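You operate a simulated robot arm through the tools that you are given. There is no shell and no other tool.

The job below is to be done with a simulated robot arm. You get a single attempt, and the scene is never put back.

JOB
Rinse the chamber: pump the set volume in through valve 23, then drain it through valves 24 and 20.
Fine: shut valves 5 and 23 before you drain; both runs end at DONE.

It is judged by the outcome, as a careful person would: the job done as asked, and still so three seconds after it is handed in. It fails if anything else is knocked over, pushed out of place, dropped, spilled or broken.

ROBOT AND FRAMES
A 7-joint arm with a two-finger parallel gripper, fixed in place. Base frame: the origin is on the floor under the middle of its stand, x ahead of it, y to its left, z up. Lengths are in m, angles in rad, forces in N, time in s.
With the tool pointing down near the work surface it reaches from about 0.2 to 0.74 m from the base axis. Its first joint turns from -2.897 to 2.897 rad. Payload 1.57 kg.
The tool frame sits at the grasp point between the pads (the TCP): z along the fingers, y along the line on which they close. The tips reach 0.03 m beyond it. The gripper opens to 0.11 m. The fingers are 0.024 m wide and 0.012 m thick; the gripper's body (0.048 by 0.112 m) begins 0.078 m behind the TCP.
Orientation is that of the tool frame in the base frame, as a unit quaternion [x, y, z, w]. With the fingers straight down and closing along the base's y, the tool's x points along the base's -x, its y along +y and its z along -z.

CONTROLS
- The arm moves only by the tool jog_arm. Its argument "motion" is a list of rows, each a list of 3 entries, a list of its own where there are three numbers: the turn, a rotation vector about the tool's x, y, z in rad, then the shift along the tool's x, y, z in m, then the opening, from 0 (shut) to 1 (fully open). In form: [[[ax, ay, az], [tx, ty, tz], hand], ...]. A call has 1 to 20 rows; each row is the pose to reach, as a shift and turn from the pose commanded when the call began, along the tool's axes at that moment. Rows are played at 5 a second. More than 0.05 m and 0.15 rad between two rows, or a gripper value outside its range, and nothing of the call is played. Where a pose cannot be reached the arm comes as near as it can. A force on the tool above 40 N (or 10 N above the force at the start of the call, whichever is more), or a blocked arm, ends the call early, and 0.2 s more pass. The fingers move at their own pace (about 0.045 m/s each) and stop on an object; they squeeze with about 23 N. The grip force told is the motor's: it shows also when the fingers shut on nothing. Time passes only in rows, and 0.2 s behind the last, so rows that repeat a pose let the fingers close. It gives the time, the measured TCP pose, the force on the tool (base axes), the opening and the grip force at its end, in the units of the frame above (readings bear some noise), with the torque about the TCP (base axes, N m) and any sound that the robot's microphone picked up.
- Cameras (640 x 400 px; columns grow to the right, rows downward): "scene" is fixed at [0.041, -0.499, 1.6514]; the picture's right is [0.65, -0.76, 0.00], its down [-0.44, -0.38, -0.81] and it looks along [0.62, 0.53, -0.58] (base axes); focal length 321 px, centre (320, 200). "wrist" rides on the gripper at [0.07, 0.016, -0.141] in the tool frame; the picture's right is [-0.23, 0.97, 0.00], its down [-0.86, -0.20, -0.48] and it looks along [-0.47, -0.11, 0.88] (tool axes); focal length 222 px, centre (320, 200). There is no depth. A picture from a camera that has moved, and an enlarged one, comes with that camera's place and axes in the base frame and with its lens. The place of the scene camera against the robot may be out by one fixed shift of up to 0.012 m in any direction.
- snapshot(camera): a new picture of that camera. The clock stands still meanwhile.
- slide_trunk(by): slides the trunk up (or, below 0, down) by that many m; the arm rides with it, the base frame stays. It gives what a move gives, with no picture.
- zoom(camera, box): a new picture of the part [left, top, right, bottom] of that camera's present view, enlarged. The clock stands still meanwhile.
- sign_off(): hands the job in; it is judged then, once.

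Places have to be worked out from the pictures, the camera data and where the tool is seen. Open the gripper and draw the arm clear of the work before you hand the job in, unless the task says otherwise.

The tools are called after "Call:" as a command line: name --argument value ..., lists and objects as JSON in quotes. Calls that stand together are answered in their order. jog_arm: Moves the arm, as the interface text tells. Its arguments: {"type":"object","properties":{"motion":{"type":"array"}},"required":["motion"]} The other tools are called the same way: slide_trunk (by) moves the trunk up or down; snapshot (camera) takes a picture; zoom (camera, box) takes an enlarged picture of a part of a camera's view; sign_off () hands the job in.

At the start:

```text
time: 0.0
ee_pos: [0.3363, 0.0275, 1.3854]
tool_rot: [0.002, 1.0, 0.0, 0.006]
contact_force: [68.6, 48.6, -114.2]
moment: [-8.42, 2.58, -4.03]
finger_gap: 0.11
gripper_force: 0.0
trunk travel left (down, up): [-0.537, 0.053]
```

scene: 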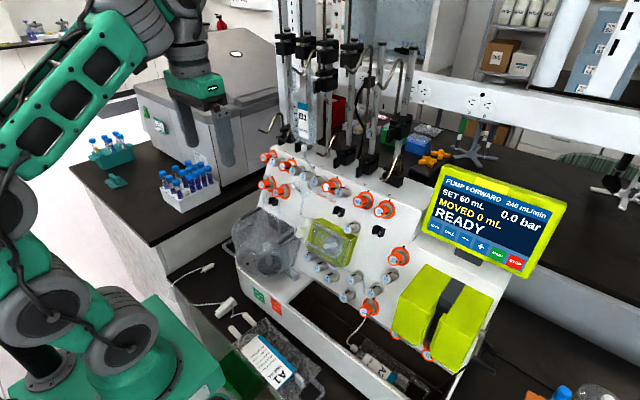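
wrist: 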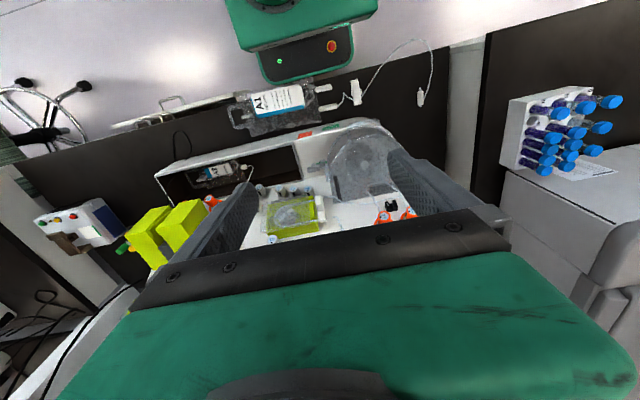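

The pictures show a fluid panel with many valves, a yellow screen (READY, SET 60 mL) and a yellow pump head. The start force reads high, so I look closely before I move anything.

Call:
zoom --camera "scene" --box '[230, 130, 430, 255]'

Call:
zoom --camera "scene" --box '[280, 200, 480, 325]'

Call:
zoom --camera "scene" --box '[380, 150, 580, 275]'

Call:
zoom --camera "scene" --box '[120, 30, 320, 155]'

Call:
snapshot --camera "wrist"

```text
3.20 times, centred on (330, 192) of scene
camera zoom: at [0.041, -0.499, 1.6514], right [0.65, -0.76, 0.0], down [-0.44, -0.38, -0.81], along [0.62, 0.53, -0.58], focal length 1026 px, centre (288, 224)
```

zoom: 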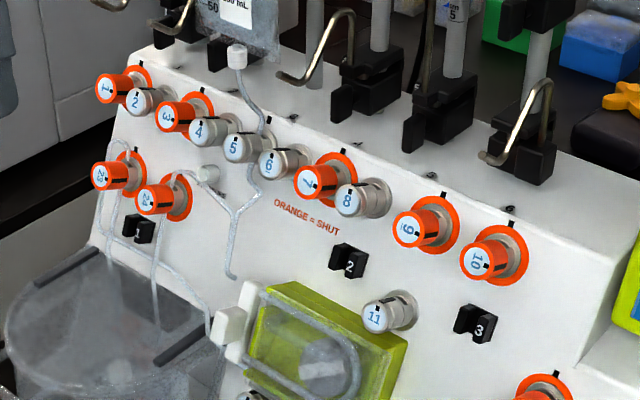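

```text
3.20 times, centred on (380, 262) of scene
camera zoom: at [0.041, -0.499, 1.6514], right [0.65, -0.76, 0.0], down [-0.44, -0.38, -0.81], along [0.62, 0.53, -0.58], focal length 1026 px, centre (128, 0)
```

zoom: 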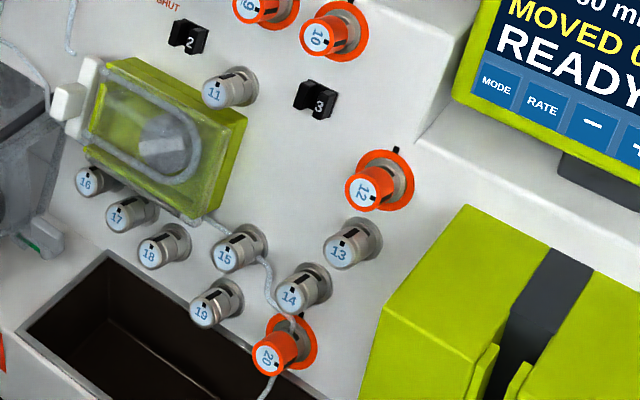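

```text
3.20 times, centred on (480, 212) of scene
camera zoom: at [0.041, -0.499, 1.6514], right [0.65, -0.76, 0.0], down [-0.44, -0.38, -0.81], along [0.62, 0.53, -0.58], focal length 1026 px, centre (-192, 160)
```

zoom: 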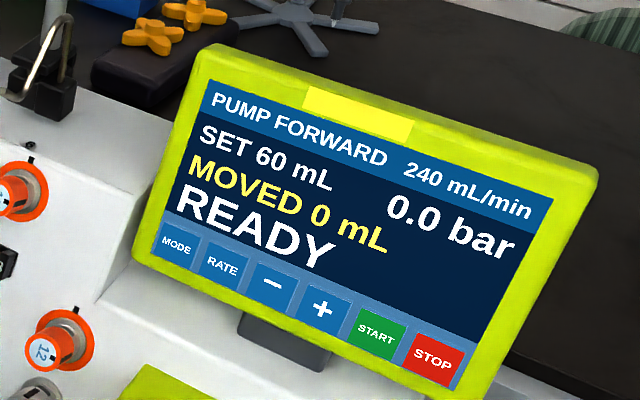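

```text
3.20 times, centred on (220, 92) of scene
camera zoom: at [0.041, -0.499, 1.6514], right [0.65, -0.76, 0.0], down [-0.44, -0.38, -0.81], along [0.62, 0.53, -0.58], focal length 1026 px, centre (640, 544)
```

zoom: 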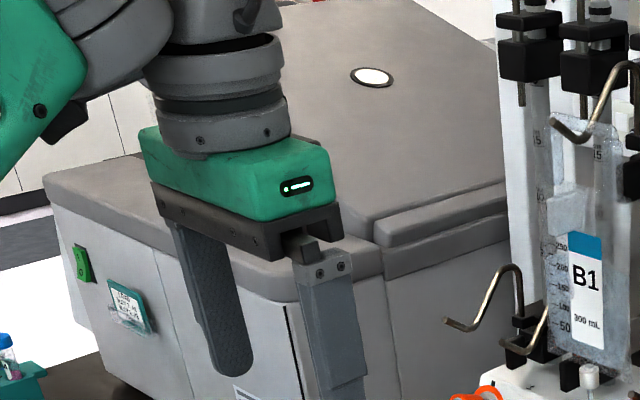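

```text
taken
camera wrist: at [0.2654, 0.0436, 1.5258], right [0.23, 0.97, 0.0], down [0.85, -0.2, 0.49], along [0.48, -0.11, -0.87], focal length 222 px, centre (320, 200)
```

wrist: 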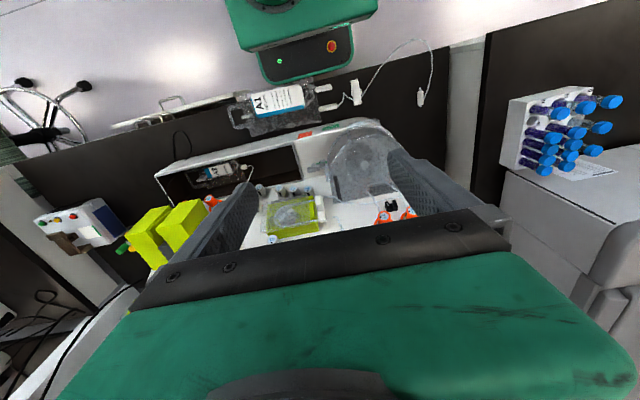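

Several knobs show orange (shut) and the rest grey (open). I zoom in more tightly to trace the tubing and read the knob marks.

Call:
zoom --camera "scene" --box '[250, 140, 330, 190]'

Call:
zoom --camera "scene" --box '[320, 160, 400, 210]'

Call:
zoom --camera "scene" --box '[225, 195, 325, 258]'

Call:
zoom --camera "scene" --box '[290, 210, 370, 260]'

Call:
zoom --camera "scene" --box '[320, 250, 400, 300]'

Call:
zoom --camera "scene" --box '[330, 290, 450, 365]'

Call:
zoom --camera "scene" --box '[200, 280, 360, 380]'

Call:
zoom --camera "scene" --box '[260, 20, 420, 120]'

```text
8.00 times, centred on (290, 165) of scene
camera zoom: at [0.041, -0.499, 1.6514], right [0.65, -0.76, 0.0], down [-0.44, -0.38, -0.81], along [0.62, 0.53, -0.58], focal length 2566 px, centre (560, 480)
```

zoom: 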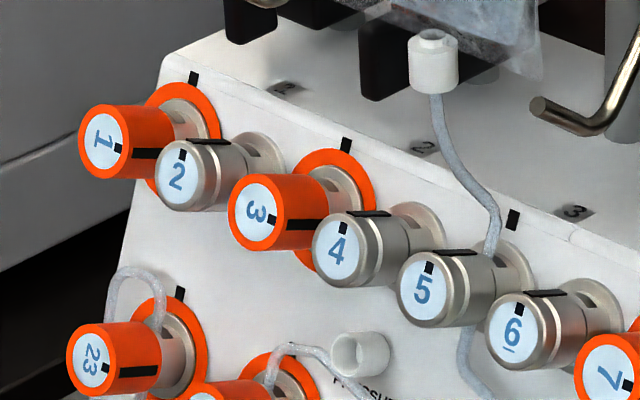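

```text
8.00 times, centred on (360, 185) of scene
camera zoom: at [0.041, -0.499, 1.6514], right [0.65, -0.76, 0.0], down [-0.44, -0.38, -0.81], along [0.62, 0.53, -0.58], focal length 2566 px, centre (0, 320)
```

zoom: 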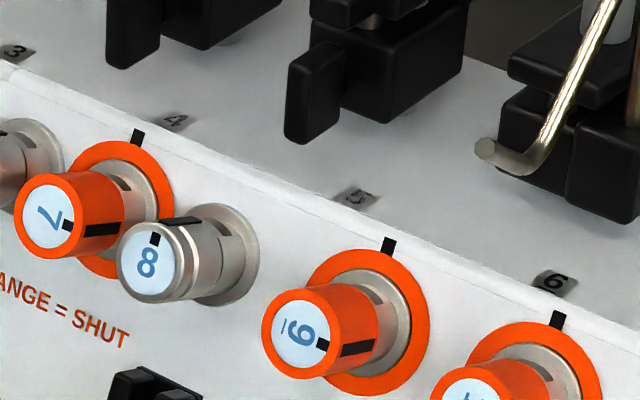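

```text
6.35 times, centred on (275, 226) of scene
camera zoom: at [0.041, -0.499, 1.6514], right [0.65, -0.76, 0.0], down [-0.44, -0.38, -0.81], along [0.62, 0.53, -0.58], focal length 2036 px, centre (606, 32)
```

zoom: 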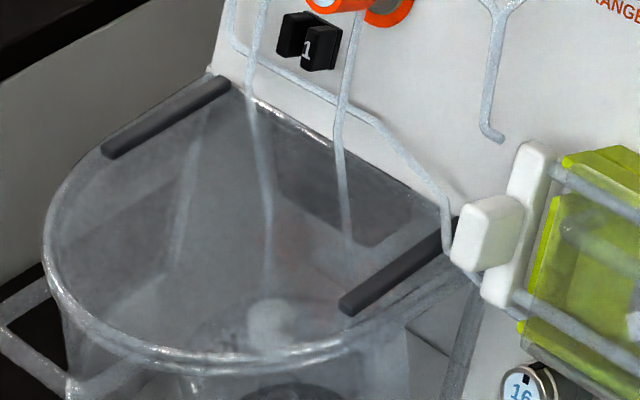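

```text
8.00 times, centred on (330, 235) of scene
camera zoom: at [0.041, -0.499, 1.6514], right [0.65, -0.76, 0.0], down [-0.44, -0.38, -0.81], along [0.62, 0.53, -0.58], focal length 2566 px, centre (240, -80)
```

zoom: 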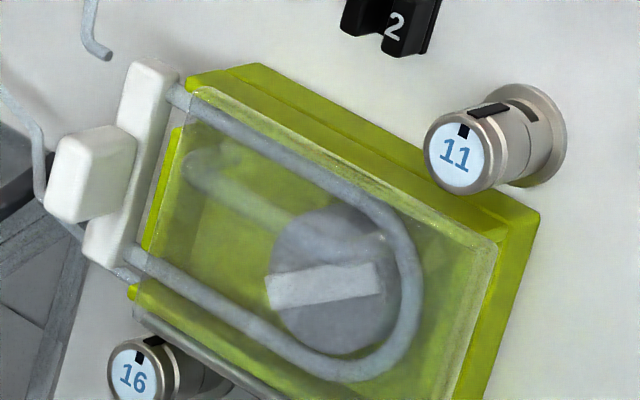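

```text
8.00 times, centred on (360, 275) of scene
camera zoom: at [0.041, -0.499, 1.6514], right [0.65, -0.76, 0.0], down [-0.44, -0.38, -0.81], along [0.62, 0.53, -0.58], focal length 2566 px, centre (0, -400)
```

zoom: 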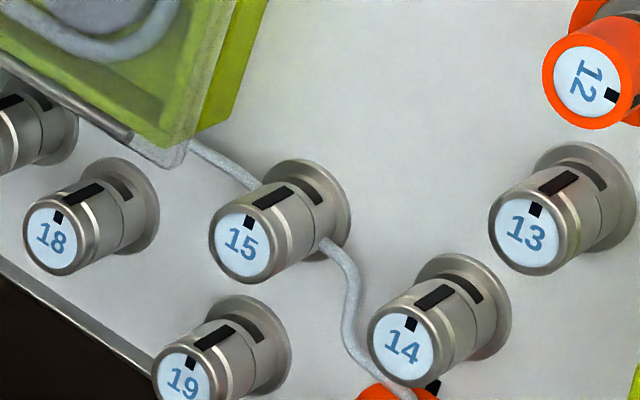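

```text
5.33 times, centred on (390, 328) of scene
camera zoom: at [0.041, -0.499, 1.6514], right [0.65, -0.76, 0.0], down [-0.44, -0.38, -0.81], along [0.62, 0.53, -0.58], focal length 1710 px, centre (-53, -480)
```

zoom: 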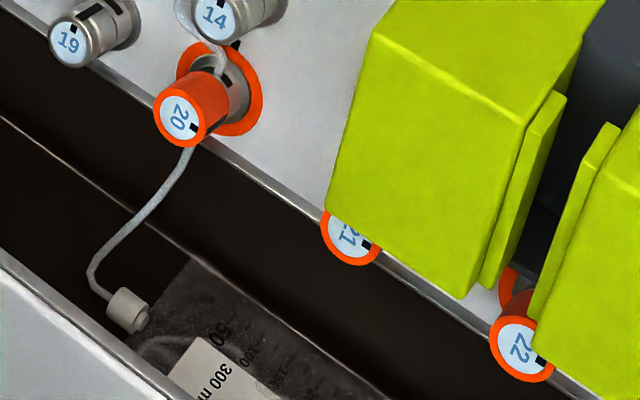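

```text
4.00 times, centred on (280, 330) of scene
camera zoom: at [0.041, -0.499, 1.6514], right [0.65, -0.76, 0.0], down [-0.44, -0.38, -0.81], along [0.62, 0.53, -0.58], focal length 1283 px, centre (480, -320)
```

zoom: 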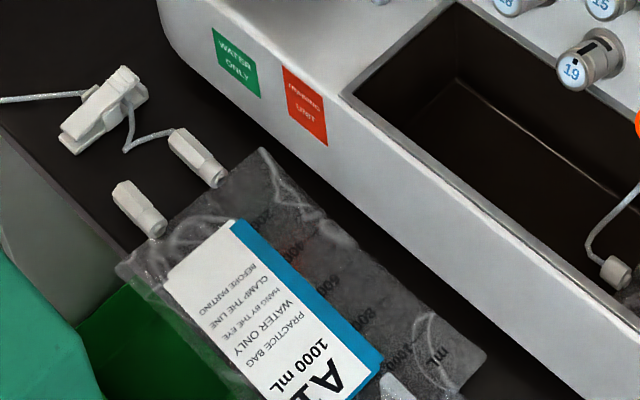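

```text
4.00 times, centred on (340, 70) of scene
camera zoom: at [0.041, -0.499, 1.6514], right [0.65, -0.76, 0.0], down [-0.44, -0.38, -0.81], along [0.62, 0.53, -0.58], focal length 1283 px, centre (240, 720)
```

zoom: 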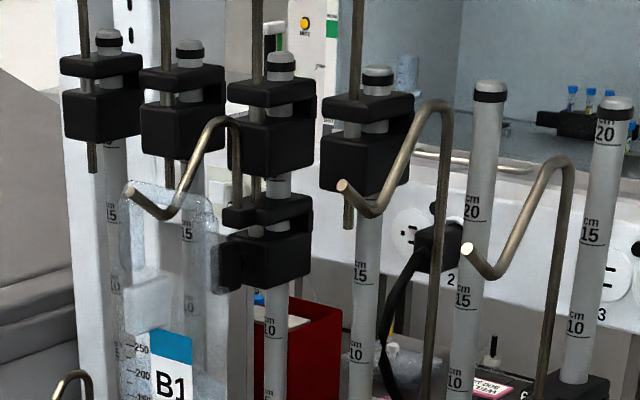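

The pieces fit together: the tube from bag B1 runs through valve 5 to the Y and then the pump inlet, with valve 24 on the other leg. The pump outlet goes through valve 23 to the chamber, or through valve 20 to the waste bag. A short no-op will show whether the start force is real.

Call:
jog_arm --motion '[[[0, 0, 0], [0, 0, 0], 1.0]]'

```text
time: 0.4
ee_pos: [0.3363, 0.0268, 1.3853]
tool_rot: [0.004, 1.0, 0.001, 0.008]
contact_force: [43.4, 26.9, -63.1]
moment: [-4.67, 2.04, -2.24]
finger_gap: 0.1098
gripper_force: 0.0
trunk travel left (down, up): [-0.537, 0.053]
```

The force fell but is still there. I wait a little longer with another no-op to see if it settles.

Call:
jog_arm --motion '[[[0, 0, 0], [0, 0, 0], 1.0], [[0, 0, 0], [0, 0, 0], 1.0], [[0, 0, 0], [0, 0, 0], 1.0], [[0, 0, 0], [0, 0, 0], 1.0]]'

Call:
snapshot --camera "scene"

```text
time: 1.4
ee_pos: [0.336, 0.0271, 1.385]
tool_rot: [0.002, 1.0, 0.001, 0.009]
contact_force: [41.7, 33.8, -68.8]
moment: [-5.87, 1.46, -2.83]
finger_gap: 0.1098
gripper_force: 0.0
trunk travel left (down, up): [-0.537, 0.053]
```

```text
taken
```

scene: 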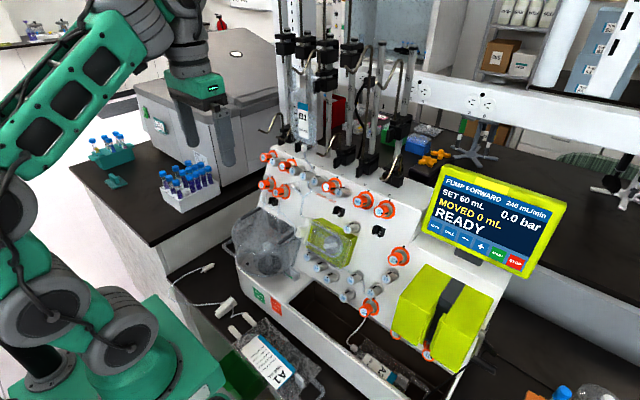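

The force and moment fit a single contact at the wrist camera, near [-0.065, 0.016, 0.141] from the TCP. That is most likely the arm's own forearm pressing on it in this folded pose. I ease forward by 2 cm to relieve it and watch the force.

Call:
jog_arm --motion '[[[0, 0, 0], [-0.01, 0, 0], 1.0], [[0, 0, 0], [-0.02, 0, 0], 1.0]]'

```text
time: 2.0
ee_pos: [0.3561, 0.0275, 1.387]
tool_rot: [0.003, 1.0, 0.001, 0.006]
contact_force: [27.5, 49.6, -46.9]
moment: [-8.48, 0.84, -4.04]
finger_gap: 0.1099
gripper_force: 0.1
trunk travel left (down, up): [-0.537, 0.053]
```

The x part of the force dropped, and what remains pushes the camera toward +y and down. I go forward a bit more and turn about the tool axis to swing the camera toward +y, away from the contact.

Call:
jog_arm --motion '[[[0, 0, 0.1], [-0.01, 0, 0.005], 1.0], [[0, 0, 0.2], [-0.02, 0, 0.01], 1.0], [[0, 0, 0.3], [-0.03, 0, 0.015], 1.0]]'

```text
time: 2.8
ee_pos: [0.3857, 0.0249, 1.3705]
tool_rot: [0.152, 0.988, 0.002, 0.006]
contact_force: [0.3, -0.2, -0.5]
moment: [0.02, -0.02, 0.01]
finger_gap: 0.1101
gripper_force: 0.1
trunk travel left (down, up): [-0.537, 0.053]
```

The contact is gone and the force is near zero. Now I take a wrist picture to measure the panel from a second viewpoint.

Call:
snapshot --camera "wrist"

Call:
snapshot --camera "scene"

```text
taken
camera wrist: at [0.3239, 0.063, 1.5114], right [0.51, 0.86, 0.01], down [0.75, -0.45, 0.49], along [0.42, -0.24, -0.87], focal length 222 px, centre (320, 200)
```

wrist: 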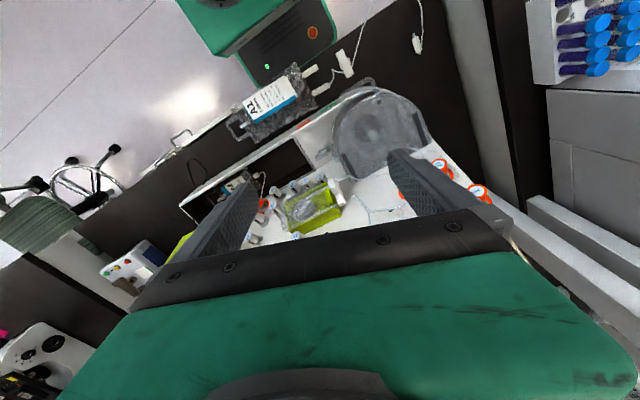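

```text
taken
```

scene: 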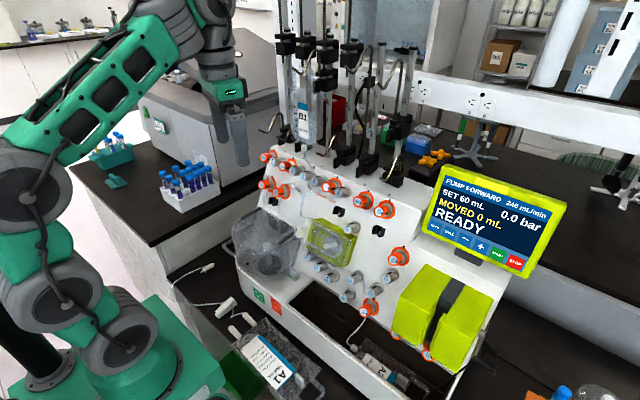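

Free of contact. The panel looks tilted about 28° from vertical and faces the robot, so I pitch the tool forward about the base y axis in small steps to face it and give the wrist camera a view.

Call:
jog_arm --motion '[[[-0.04, -0.128, 0], [-0.003, 0.001, 0.008], 1.0], [[-0.081, -0.257, 0], [-0.006, 0.002, 0.016], 1.0], [[-0.121, -0.386, 0], [-0.009, 0.003, 0.024], 1.0], [[-0.162, -0.515, 0], [-0.012, 0.004, 0.032], 1.0]]'

```text
time: 4.0
ee_pos: [0.4213, 0.0311, 1.2911]
tool_rot: [0.141, 0.966, 0.043, 0.211]
contact_force: [-1.0, -0.2, 0.6]
moment: [0.0, -0.1, 0.02]
finger_gap: 0.1098
gripper_force: 0.1
trunk travel left (down, up): [-0.537, 0.053]
stopped in row 4: the arm was blocked; the commanded pose is now the measured one
```

The arm was blocked in row 4 with no tool force, so this is a joint limit or the arm body touching itself. I look at the scene to see its posture.

Call:
snapshot --camera "scene"

Call:
snapshot --camera "wrist"

```text
taken
```

scene: 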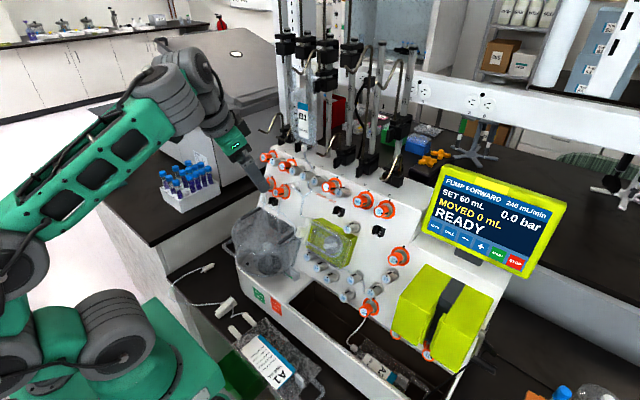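

```text
taken
camera wrist: at [0.3065, 0.0641, 1.3945], right [0.44, 0.87, 0.23], down [0.49, -0.45, 0.74], along [0.75, -0.22, -0.63], focal length 222 px, centre (320, 200)
```

wrist: 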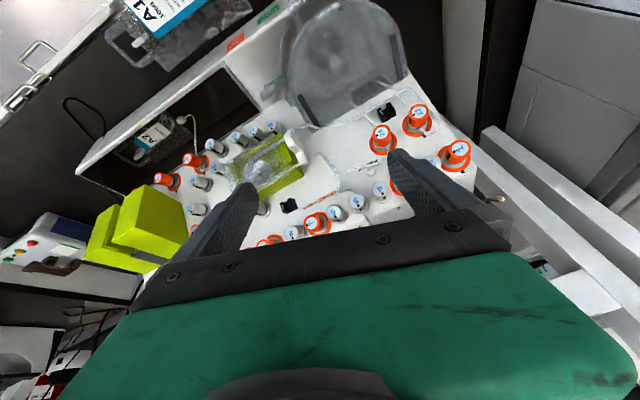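

The elbow swung outward but the tool is free, and the wrist now has a good view of the panel. I zoom in to identify the knobs for triangulation.

Call:
zoom --camera "wrist" --box '[240, 80, 480, 230]'

Call:
zoom --camera "wrist" --box '[80, 90, 320, 240]'

Call:
zoom --camera "wrist" --box '[360, 90, 480, 165]'

Call:
zoom --camera "wrist" --box '[250, 170, 410, 270]'

```text
2.67 times, centred on (360, 155) of wrist
camera zoom: at [0.3065, 0.0641, 1.3945], right [0.44, 0.87, 0.23], down [0.49, -0.45, 0.74], along [0.75, -0.22, -0.63], focal length 592 px, centre (213, 320)
```

zoom: 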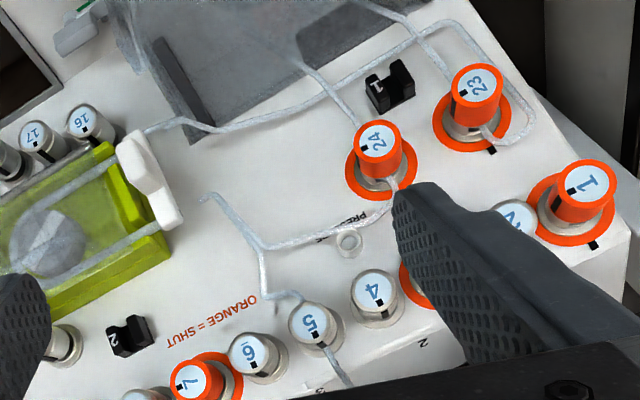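

```text
2.67 times, centred on (200, 165) of wrist
camera zoom: at [0.3065, 0.0641, 1.3945], right [0.44, 0.87, 0.23], down [0.49, -0.45, 0.74], along [0.75, -0.22, -0.63], focal length 592 px, centre (640, 293)
```

zoom: 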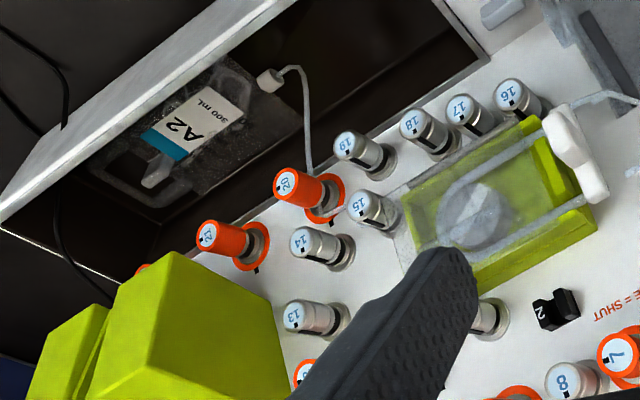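

```text
5.33 times, centred on (420, 128) of wrist
camera zoom: at [0.3065, 0.0641, 1.3945], right [0.44, 0.87, 0.23], down [0.49, -0.45, 0.74], along [0.75, -0.22, -0.63], focal length 1185 px, centre (-213, 587)
```

zoom: 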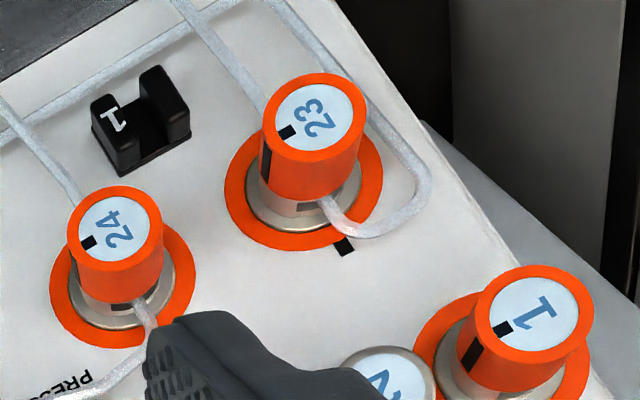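

```text
4.00 times, centred on (330, 220) of wrist
camera zoom: at [0.3065, 0.0641, 1.3945], right [0.44, 0.87, 0.23], down [0.49, -0.45, 0.74], along [0.75, -0.22, -0.63], focal length 888 px, centre (280, 120)
```

zoom: 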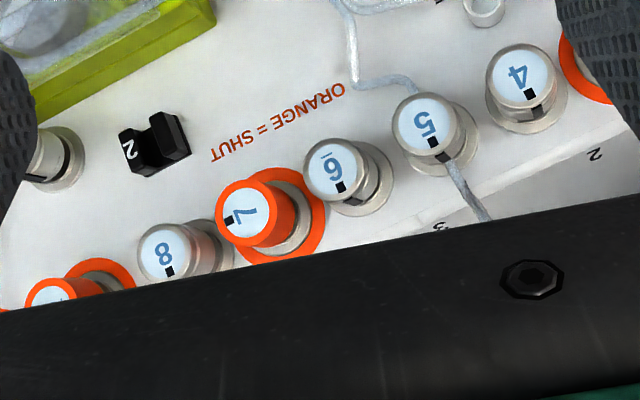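

I can read the knob faces from this view. The arm is folded tight near the shoulder, so I lower the trunk a little, which is clear of the panel here, and let the arm work from a more open posture.

Call:
slide_trunk --by -0.06

```text
time: 5.0
ee_pos: [0.4327, 0.0304, 1.2196]
tool_rot: [0.143, 0.972, 0.044, 0.18]
contact_force: [-0.6, 0.1, 0.3]
moment: [-0.01, 0.02, -0.01]
finger_gap: 0.1099
gripper_force: 0.0
trunk travel left (down, up): [-0.477, 0.113]
```

The tool came down with the trunk and the force is near zero. I raise the TCP back while pitching forward gently in smaller steps.

Call:
jog_arm --motion '[[[-0.021, -0.067, -0.002], [-0.004, 0.0016, -0.011], 1.0], [[-0.041, -0.134, -0.005], [-0.008, 0.0033, -0.022], 1.0], [[-0.062, -0.2, -0.007], [-0.012, 0.0049, -0.0335], 1.0], [[-0.082, -0.267, -0.01], [-0.016, 0.0066, -0.0446], 1.0], [[-0.082, -0.267, -0.01], [-0.016, 0.0066, -0.0446], 1.0]]'

Call:
snapshot --camera "scene"

```text
time: 5.5
ee_pos: [0.4527, 0.0262, 1.179]
tool_rot: [0.148, 0.974, 0.046, 0.163]
contact_force: [-0.7, 0.2, 0.0]
moment: [-0.02, 0.02, -0.01]
finger_gap: 0.1098
gripper_force: 0.0
trunk travel left (down, up): [-0.477, 0.113]
stopped in row 2: the arm was blocked; the commanded pose is now the measured one
```

```text
taken
```

scene: 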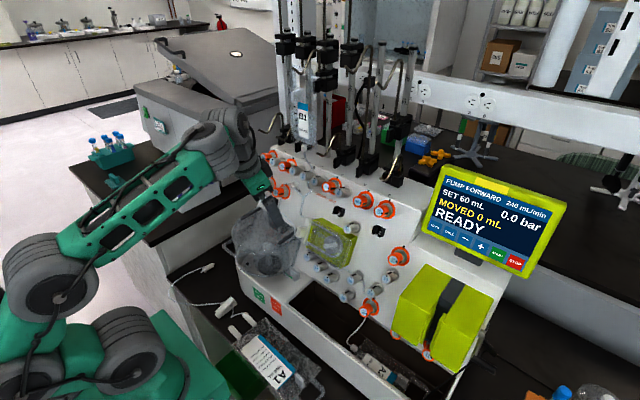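

The arm moved opposite to the command before it was declared blocked, so I test a small, simple motion (straight up 1 cm over several rows) to learn how it responds.

Call:
jog_arm --motion '[[[0, 0, 0], [0, 0, -0.01], 1.0], [[0, 0, 0], [0, 0, -0.02], 1.0], [[0, 0, 0], [0, 0, -0.02], 1.0]]'

```text
time: 6.3
ee_pos: [0.4443, 0.0236, 1.2064]
tool_rot: [0.148, 0.974, 0.047, 0.167]
contact_force: [0.1, 0.4, 0.0]
moment: [-0.04, 0.02, 0.0]
finger_gap: 0.11
gripper_force: 0.1
trunk travel left (down, up): [-0.477, 0.113]
```

That worked cleanly. Now I test a small pitch alone, 0.1 rad in two rows plus a settling row.

Call:
jog_arm --motion '[[[0, -0.05, 0], [0, 0, 0], 1.0], [[0, -0.1, 0], [0, 0, 0], 1.0], [[0, -0.1, 0], [0, 0, 0], 1.0]]'

```text
time: 7.0
ee_pos: [0.4653, 0.0148, 1.1246]
tool_rot: [0.166, 0.979, 0.029, 0.119]
contact_force: [-0.1, 0.6, -0.1]
moment: [-0.02, -0.04, -0.02]
finger_gap: 0.1097
gripper_force: 0.0
trunk travel left (down, up): [-0.477, 0.113]
stopped in row 3: the arm was blocked; the commanded pose is now the measured one
```

Pitching made the TCP drop 8 cm and tilted the tool the wrong way, so some joint seems to be at a limit. I check the arm's shape and how close the fingers are to the panel.

Call:
snapshot --camera "scene"

Call:
zoom --camera "scene" --box '[0, 80, 320, 400]'

Call:
snapshot --camera "wrist"

```text
taken
```

scene: 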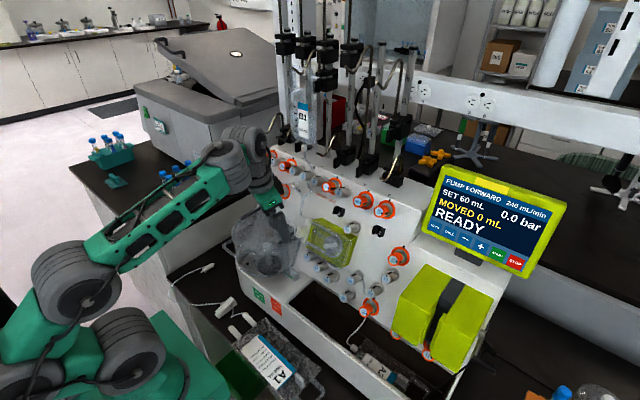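

```text
1.25 times, centred on (160, 240) of scene
camera zoom: at [0.041, -0.499, 1.6514], right [0.65, -0.76, 0.0], down [-0.44, -0.38, -0.81], along [0.62, 0.53, -0.58], focal length 401 px, centre (520, 150)
```

zoom: 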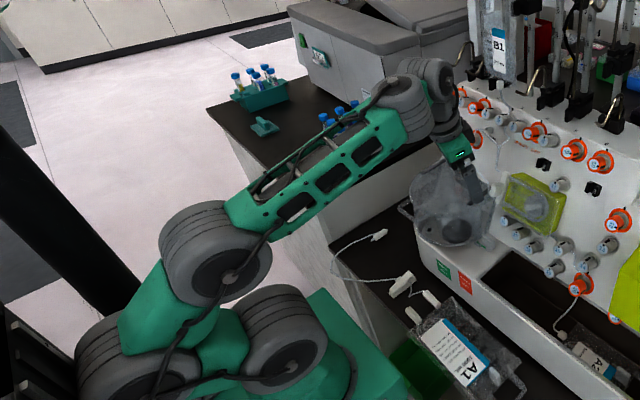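

```text
taken
camera wrist: at [0.3736, 0.0505, 1.2472], right [0.52, 0.84, 0.14], down [0.6, -0.48, 0.64], along [0.61, -0.24, -0.76], focal length 222 px, centre (320, 200)
```

wrist: 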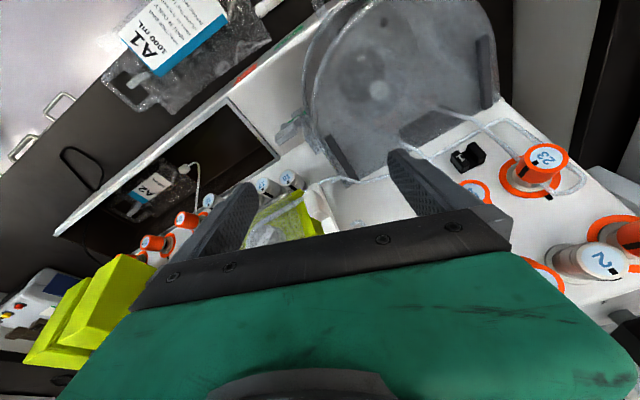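

The fingers are getting near the chamber, so I back out straight up to a safe height before I try any more reorientation.

Call:
jog_arm --motion '[[[0, 0, 0], [-0.001, 0.001, -0.025], 1.0], [[0, 0, 0], [-0.002, 0.002, -0.05], 1.0], [[0, 0, 0], [-0.003, 0.003, -0.075], 1.0], [[0, 0, 0], [-0.004, 0.004, -0.1], 1.0], [[0, 0, 0], [-0.005, 0.005, -0.125], 1.0], [[0, 0, 0], [-0.006, 0.005, -0.15], 1.0], [[0, 0, 0], [-0.006, 0.005, -0.15], 1.0]]'

Call:
snapshot --camera "scene"

```text
time: 8.6
ee_pos: [0.4456, 0.0128, 1.2614]
tool_rot: [0.168, 0.978, 0.022, 0.122]
contact_force: [0.0, -0.4, -0.4]
moment: [-0.02, 0.0, -0.01]
finger_gap: 0.1101
gripper_force: 0.0
out of reach, approached as far as the arm can: row 5, 6
trunk travel left (down, up): [-0.477, 0.113]
```

```text
taken
```

scene: 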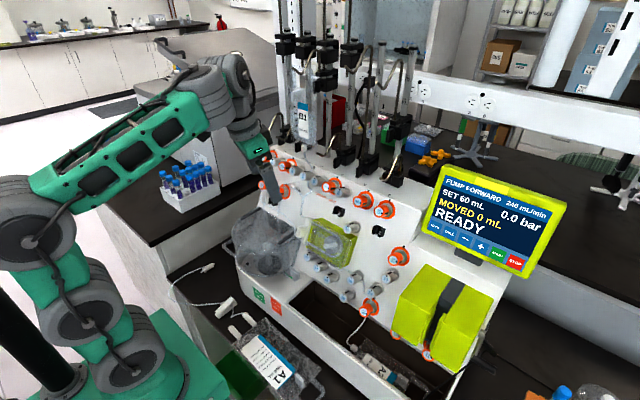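

The arm reports being out of reach near its upper bound here, so raising the trunk rather than lowering it may help. First I test a tiny pitch to see which way the arm responds at this height.

Call:
jog_arm --motion '[[[0, -0.02, 0], [0, 0, 0], 1.0], [[0, -0.04, 0], [0, 0, 0], 1.0]]'

```text
time: 9.2
ee_pos: [0.4367, 0.0144, 1.2772]
tool_rot: [0.167, 0.976, 0.026, 0.138]
contact_force: [0.3, -0.9, 0.8]
moment: [0.01, 0.01, -0.03]
finger_gap: 0.11
gripper_force: 0.0
out of reach, approached as far as the arm can: row 1
trunk travel left (down, up): [-0.477, 0.113]
```

It followed this time. I continue the pitch slowly, about 0.03 rad per row, while moving slightly down.

Call:
jog_arm --motion '[[[0, -0.03, 0], [0, 0, 0.004], 1.0], [[0, -0.06, 0], [0, 0, 0.008], 1.0], [[0, -0.09, 0], [0, 0, 0.012], 1.0], [[0, -0.12, 0], [0, 0, 0.016], 1.0], [[0, -0.15, 0], [0, 0, 0.02], 1.0], [[0, -0.15, 0], [0, 0, 0.02], 1.0]]'

Call:
snapshot --camera "scene"

```text
time: 10.6
ee_pos: [0.4415, 0.0129, 1.2584]
tool_rot: [0.167, 0.963, 0.013, 0.211]
contact_force: [0.0, -0.4, 0.2]
moment: [0.02, 0.0, -0.02]
finger_gap: 0.1098
gripper_force: 0.0
out of reach, approached as far as the arm can: row 1, 2
trunk travel left (down, up): [-0.477, 0.113]
```

```text
taken
```

scene: 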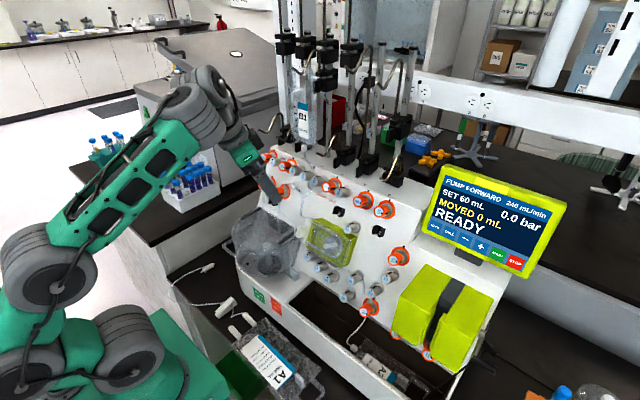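

Slow pitching works: the pitch is now about 0.43 rad with no force. I carry on at the same gentle rate.

Call:
jog_arm --motion '[[[0, -0.03, 0], [0, 0, 0.002], 1.0], [[0, -0.06, 0], [0, 0, 0.004], 1.0], [[0, -0.09, 0], [0, 0, 0.006], 1.0], [[0, -0.12, 0], [0, 0, 0.008], 1.0], [[0, -0.15, 0], [0, 0, 0.01], 1.0], [[0, -0.18, 0], [0, 0, 0.012], 1.0], [[0, -0.21, 0], [0, 0, 0.014], 1.0], [[0, -0.21, 0], [0, 0, 0.014], 1.0]]'

Call:
snapshot --camera "scene"

```text
time: 12.4
ee_pos: [0.4502, 0.0124, 1.2665]
tool_rot: [0.171, 0.936, -0.006, 0.307]
contact_force: [-0.6, 0.5, -0.7]
moment: [0.03, -0.02, -0.02]
finger_gap: 0.1102
gripper_force: 0.1
out of reach, approached as far as the arm can: row 6, 7, 8
trunk travel left (down, up): [-0.477, 0.113]
```

```text
taken
```

scene: 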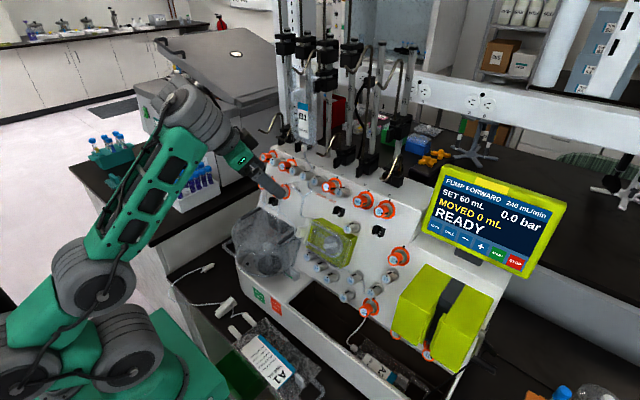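

The pitch is 0.63 rad now but it reports out of reach again. I view the whole arm to see which joint is at its end.

Call:
zoom --camera "scene" --box '[0, 100, 160, 400]'

Call:
snapshot --camera "wrist"

```text
1.33 times, centred on (80, 250) of scene
camera zoom: at [0.041, -0.499, 1.6514], right [0.65, -0.76, 0.0], down [-0.44, -0.38, -0.81], along [0.62, 0.53, -0.58], focal length 428 px, centre (640, 133)
```

zoom: 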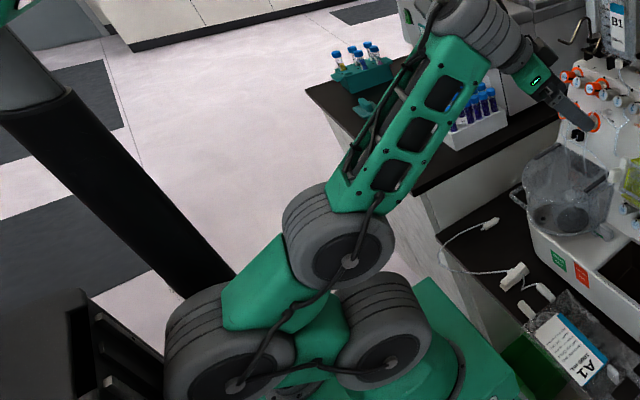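

```text
taken
camera wrist: at [0.3222, 0.0658, 1.3418], right [0.49, 0.85, 0.22], down [0.31, -0.4, 0.86], along [0.82, -0.35, -0.45], focal length 222 px, centre (320, 200)
```

wrist: 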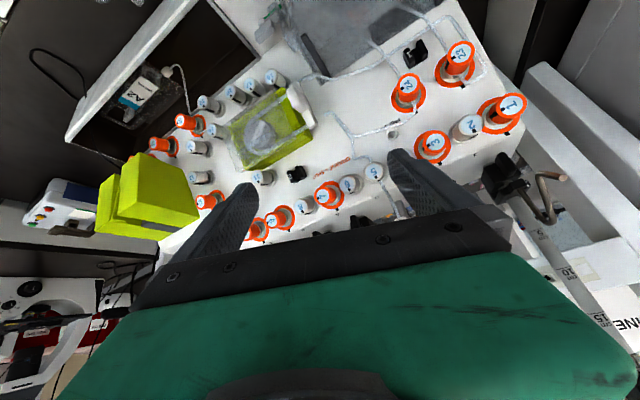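

The arm is healthy but the wrist is too high and far back for this tilt, so I pitch on slowly while moving down and a little toward valves 23/24. I plan to end with the tool axis along the panel normal.

Call:
jog_arm --motion '[[[-0.018, -0.029, 0], [0.004, 0.002, 0.004], 1.0], [[-0.036, -0.059, 0], [0.008, 0.004, 0.008], 1.0], [[-0.054, -0.088, 0], [0.011, 0.007, 0.011], 1.0], [[-0.072, -0.117, 0], [0.015, 0.009, 0.015], 1.0], [[-0.09, -0.146, 0], [0.019, 0.011, 0.019], 1.0], [[-0.108, -0.176, 0], [0.023, 0.013, 0.022], 1.0], [[-0.126, -0.205, 0], [0.027, 0.016, 0.026], 1.0], [[-0.126, -0.205, 0], [0.027, 0.016, 0.026], 1.0]]'

```text
time: 14.4
ee_pos: [0.46, 0.032, 1.3067]
tool_rot: [0.124, 0.92, 0.054, 0.369]
contact_force: [0.4, 0.8, 0.2]
moment: [0.01, 0.0, -0.02]
finger_gap: 0.1099
gripper_force: 0.1
out of reach, approached as far as the arm can: row 1, 2, 3, 4, 5, 6, 7, 8
trunk travel left (down, up): [-0.477, 0.113]
stopped in row 8: the arm was blocked; the commanded pose is now the measured one
```

Still limited, and the TCP rose instead. I look at the arm's configuration before deciding whether to move the trunk.

Call:
zoom --camera "scene" --box '[0, 40, 240, 400]'

```text
1.11 times, centred on (120, 220) of scene
camera zoom: at [0.041, -0.499, 1.6514], right [0.65, -0.76, 0.0], down [-0.44, -0.38, -0.81], along [0.62, 0.53, -0.58], focal length 356 px, centre (542, 178)
```

zoom: 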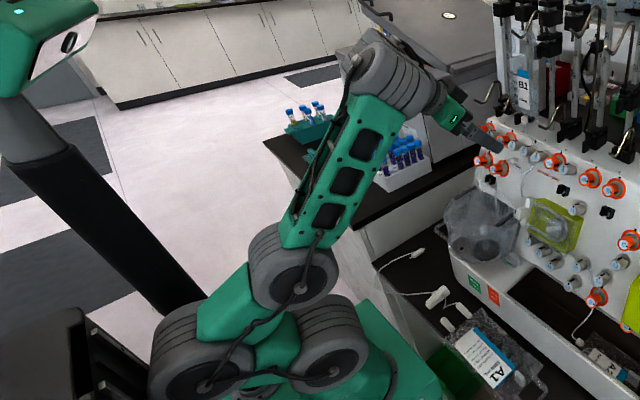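

The arm can be seen folded at the elbow, with the wrist high. I raise the trunk back up so the same tool height needs a lower wrist relative to the shoulder, and then test the reach again.

Call:
slide_trunk --by 0.09

```text
time: 15.7
ee_pos: [0.4567, 0.0325, 1.4039]
tool_rot: [0.121, 0.917, 0.054, 0.377]
contact_force: [-0.6, -0.4, 0.1]
moment: [0.01, -0.02, 0.02]
finger_gap: 0.1099
gripper_force: 0.1
trunk travel left (down, up): [-0.567, 0.023]
```

I now move straight down slowly, keeping the orientation, to see where the reachable region is.

Call:
jog_arm --motion '[[[0, 0, 0], [0.01, -0.003, 0.011], 1.0], [[0, 0, 0], [0.02, -0.006, 0.021], 1.0], [[0, 0, 0], [0.031, -0.009, 0.032], 1.0], [[0, 0, 0], [0.041, -0.011, 0.043], 1.0], [[0, 0, 0], [0.051, -0.014, 0.053], 1.0], [[0, 0, 0], [0.061, -0.017, 0.064], 1.0], [[0, 0, 0], [0.071, -0.02, 0.075], 1.0], [[0, 0, 0], [0.081, -0.023, 0.085], 1.0], [[0, 0, 0], [0.081, -0.023, 0.085], 1.0]]'

Call:
zoom --camera "scene" --box '[0, 40, 240, 400]'

```text
time: 17.6
ee_pos: [0.4591, 0.0316, 1.4015]
tool_rot: [0.123, 0.919, 0.054, 0.371]
contact_force: [0.6, 0.3, 0.7]
moment: [0.0, 0.0, 0.03]
finger_gap: 0.1099
gripper_force: 0.0
out of reach, approached as far as the arm can: row 1, 2, 3, 4, 5, 6, 7, 8, 9
trunk travel left (down, up): [-0.567, 0.023]
```

```text
1.11 times, centred on (120, 220) of scene
camera zoom: at [0.041, -0.499, 1.6514], right [0.65, -0.76, 0.0], down [-0.44, -0.38, -0.81], along [0.62, 0.53, -0.58], focal length 356 px, centre (542, 178)
```

zoom: 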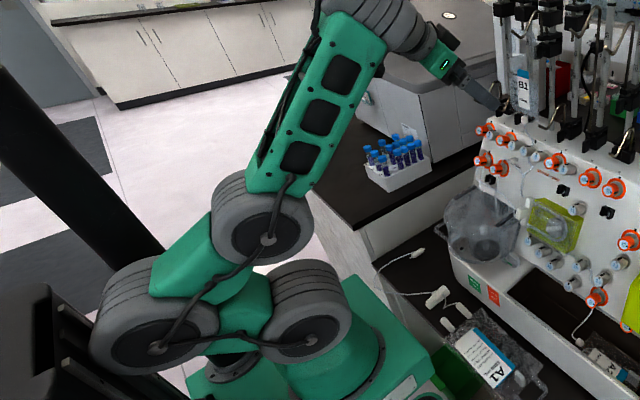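

Going down is entirely out of reach from here: the elbow is folded to its limit. So the trunk must go down, to move the shoulder away from the wrist. I lower it in stages, watching clearance to the chamber and panel.

Call:
slide_trunk --by -0.15

Call:
snapshot --camera "scene"

```text
time: 19.4
ee_pos: [0.4604, 0.0326, 1.2485]
tool_rot: [0.123, 0.92, 0.055, 0.368]
contact_force: [0.2, 0.2, 0.0]
moment: [-0.02, -0.02, 0.01]
finger_gap: 0.11
gripper_force: 0.1
trunk travel left (down, up): [-0.417, 0.173]
```

```text
taken
```

scene: 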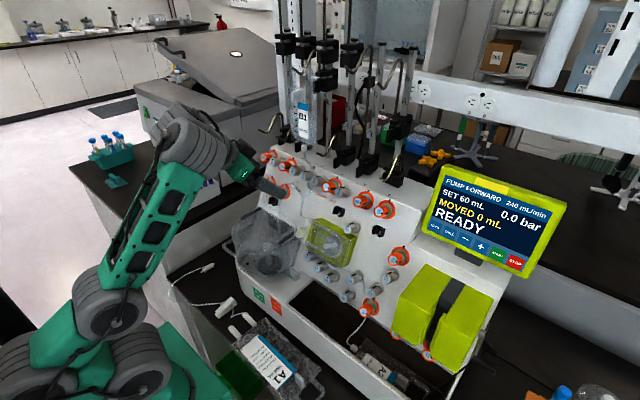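

Clear so far. I lower the trunk another 0.1 m. The tips will be near z = 1.12, still above the chamber and about 7 cm in front of the knobs.

Call:
slide_trunk --by -0.1

Call:
snapshot --camera "wrist"

```text
time: 20.7
ee_pos: [0.4671, 0.0324, 1.1445]
tool_rot: [0.123, 0.921, 0.055, 0.364]
contact_force: [0.3, -0.2, 0.1]
moment: [0.0, 0.08, -0.01]
finger_gap: 0.11
gripper_force: 0.1
trunk travel left (down, up): [-0.317, 0.273]
```

```text
taken
camera wrist: at [0.3252, 0.0648, 1.2046], right [0.34, 0.88, 0.33], down [0.24, -0.42, 0.87], along [0.91, -0.22, -0.35], focal length 222 px, centre (320, 200)
```

wrist: 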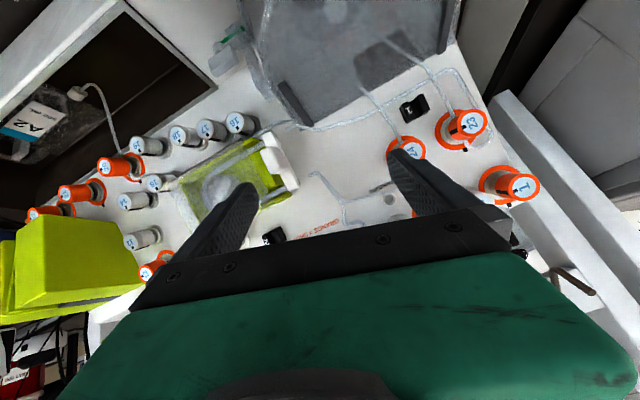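

Good view and no contact. Now I pitch the rest of the way to align the tool axis with the estimated panel normal, rising 5 cm to stay clear.

Call:
jog_arm --motion '[[[-0.007, -0.029, 0], [-0.003, 0.001, -0.003], 1.0], [[-0.014, -0.058, 0], [-0.006, 0.002, -0.007], 1.0], [[-0.021, -0.087, 0], [-0.009, 0.003, -0.01], 1.0], [[-0.028, -0.116, 0], [-0.012, 0.003, -0.013], 1.0], [[-0.035, -0.145, 0], [-0.015, 0.004, -0.017], 1.0], [[-0.042, -0.173, 0], [-0.018, 0.005, -0.02], 1.0], [[-0.049, -0.202, 0], [-0.021, 0.006, -0.023], 1.0], [[-0.055, -0.231, 0], [-0.024, 0.007, -0.026], 1.0], [[-0.062, -0.26, 0], [-0.027, 0.008, -0.03], 1.0], [[-0.069, -0.289, 0], [-0.03, 0.009, -0.033], 1.0], [[-0.076, -0.318, 0], [-0.033, 0.01, -0.036], 1.0], [[-0.076, -0.318, 0], [-0.033, 0.01, -0.036], 1.0]]'

Call:
snapshot --camera "scene"

Call:
snapshot --camera "wrist"

```text
time: 22.6
ee_pos: [0.4938, 0.0385, 1.1667]
tool_rot: [0.088, 0.906, 0.101, 0.402]
contact_force: [-1.0, 0.2, 0.5]
moment: [-0.01, 0.06, -0.01]
finger_gap: 0.1098
gripper_force: 0.1
out of reach, approached as far as the arm can: row 1, 2, 3, 4, 5, 6, 7, 8, 9
trunk travel left (down, up): [-0.317, 0.273]
stopped in row 9: the arm was blocked; the commanded pose is now the measured one
```

```text
taken
```

scene: 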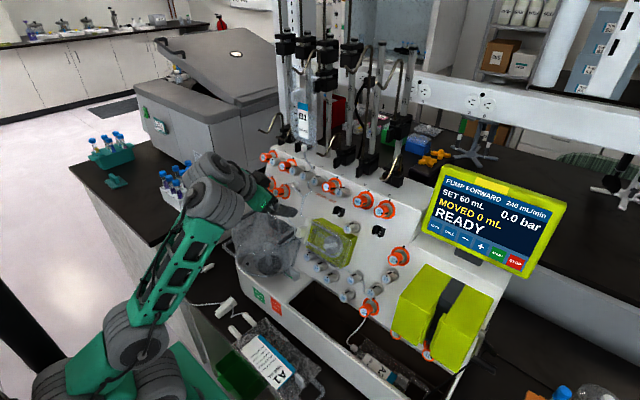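

```text
taken
camera wrist: at [0.3453, 0.0554, 1.2133], right [0.23, 0.88, 0.41], down [0.19, -0.45, 0.87], along [0.95, -0.12, -0.27], focal length 222 px, centre (320, 200)
```

wrist: 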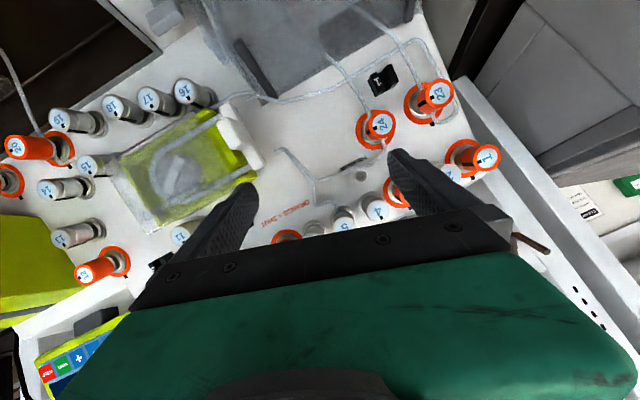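

The arm is still limited while pitching. I test moving straight up 5 cm with the same orientation, to see whether raising the hand relative to the shoulder is free.

Call:
jog_arm --motion '[[[0, 0, 0], [-0.0074, 0.0024, -0.0066], 1.0], [[0, 0, 0], [-0.0148, 0.005, -0.0131], 1.0], [[0, 0, 0], [-0.0222, 0.0074, -0.0197], 1.0], [[0, 0, 0], [-0.0296, 0.01, -0.0263], 1.0], [[0, 0, 0], [-0.037, 0.0124, -0.0329], 1.0], [[0, 0, 0], [-0.037, 0.0124, -0.0329], 1.0]]'

Call:
zoom --camera "scene" --box '[0, 100, 300, 400]'

```text
time: 23.9
ee_pos: [0.4827, 0.0415, 1.231]
tool_rot: [0.086, 0.902, 0.1, 0.412]
contact_force: [0.1, 0.1, -0.1]
moment: [0.01, 0.01, -0.01]
finger_gap: 0.1102
gripper_force: 0.1
trunk travel left (down, up): [-0.317, 0.273]
```

```text
1.33 times, centred on (150, 250) of scene
camera zoom: at [0.041, -0.499, 1.6514], right [0.65, -0.76, 0.0], down [-0.44, -0.38, -0.81], along [0.62, 0.53, -0.58], focal length 428 px, centre (547, 133)
```

zoom: 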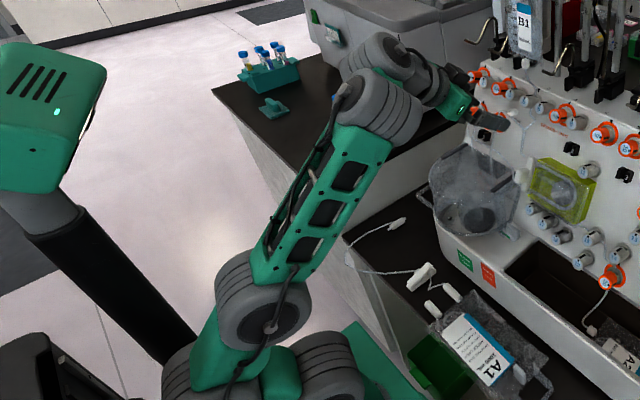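

Up is free with no reach warnings. I lower the trunk another 0.08 m (the TCP goes back to about 1.15), then pitch while rising.

Call:
slide_trunk --by -0.08

```text
time: 25.1
ee_pos: [0.4828, 0.0415, 1.1505]
tool_rot: [0.086, 0.902, 0.1, 0.411]
contact_force: [-0.2, -0.3, 0.1]
moment: [-0.01, 0.02, 0.0]
finger_gap: 0.1097
gripper_force: 0.0
trunk travel left (down, up): [-0.237, 0.353]
```

Now I rotate the remaining 0.24 rad to the panel normal while rising 5 cm and pulling back 2 cm.

Call:
jog_arm --motion '[[[0.007, -0.029, 0], [-0.003, 0.001, -0.006], 1.0], [[0.014, -0.059, 0], [-0.006, 0.003, -0.012], 1.0], [[0.02, -0.088, 0], [-0.009, 0.004, -0.018], 1.0], [[0.027, -0.117, 0], [-0.012, 0.006, -0.024], 1.0], [[0.034, -0.146, 0], [-0.015, 0.007, -0.03], 1.0], [[0.041, -0.176, 0], [-0.017, 0.008, -0.035], 1.0], [[0.047, -0.205, 0], [-0.02, 0.01, -0.041], 1.0], [[0.054, -0.234, 0], [-0.023, 0.011, -0.047], 1.0], [[0.054, -0.234, 0], [-0.023, 0.011, -0.047], 1.0]]'

Call:
snapshot --camera "wrist"

Call:
snapshot --camera "scene"

```text
time: 27.3
ee_pos: [0.509, 0.0319, 1.14]
tool_rot: [0.104, 0.884, 0.073, 0.451]
contact_force: [-0.3, -0.5, 0.0]
moment: [0.02, 0.0, -0.02]
finger_gap: 0.1102
gripper_force: 0.0
out of reach, approached as far as the arm can: row 6, 7, 8, 9
trunk travel left (down, up): [-0.237, 0.353]
stopped in row 9: the arm was blocked; the commanded pose is now the measured one
```

```text
taken
camera wrist: at [0.3577, 0.0605, 1.1716], right [0.24, 0.89, 0.39], down [0.08, -0.42, 0.9], along [0.97, -0.19, -0.17], focal length 222 px, centre (320, 200)
```

wrist: 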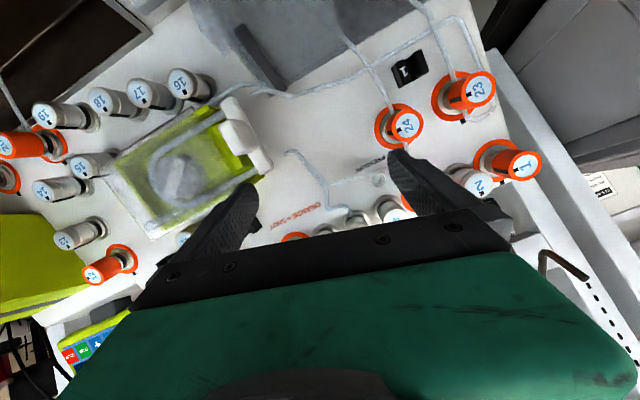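

```text
taken
```

scene: 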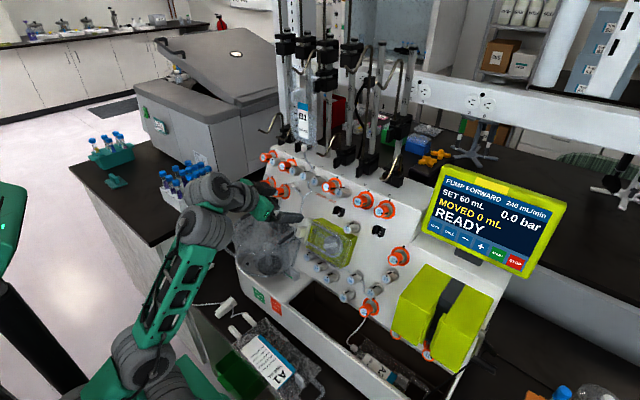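

The tool axis is now about 54° forward, with some reach limits. I check the arm posture close up and the current clearance before going on.

Call:
zoom --camera "scene" --box '[60, 150, 320, 400]'

Call:
zoom --camera "scene" --box '[170, 140, 330, 240]'

```text
1.60 times, centred on (190, 275) of scene
camera zoom: at [0.041, -0.499, 1.6514], right [0.65, -0.76, 0.0], down [-0.44, -0.38, -0.81], along [0.62, 0.53, -0.58], focal length 513 px, centre (528, 80)
```

zoom: 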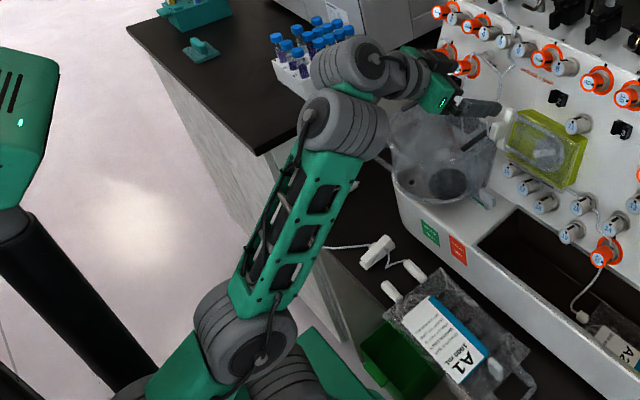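

```text
4.00 times, centred on (250, 190) of scene
camera zoom: at [0.041, -0.499, 1.6514], right [0.65, -0.76, 0.0], down [-0.44, -0.38, -0.81], along [0.62, 0.53, -0.58], focal length 1283 px, centre (600, 240)
```

zoom: 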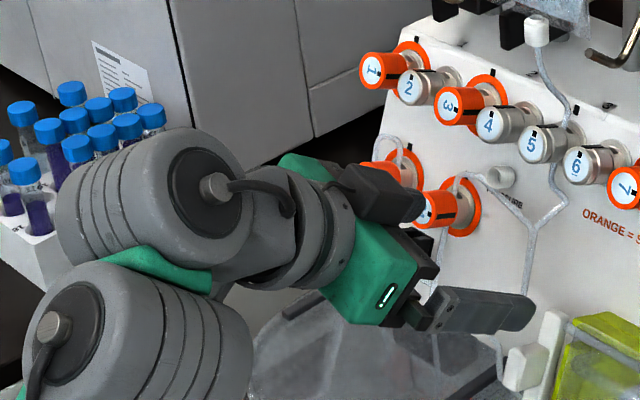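

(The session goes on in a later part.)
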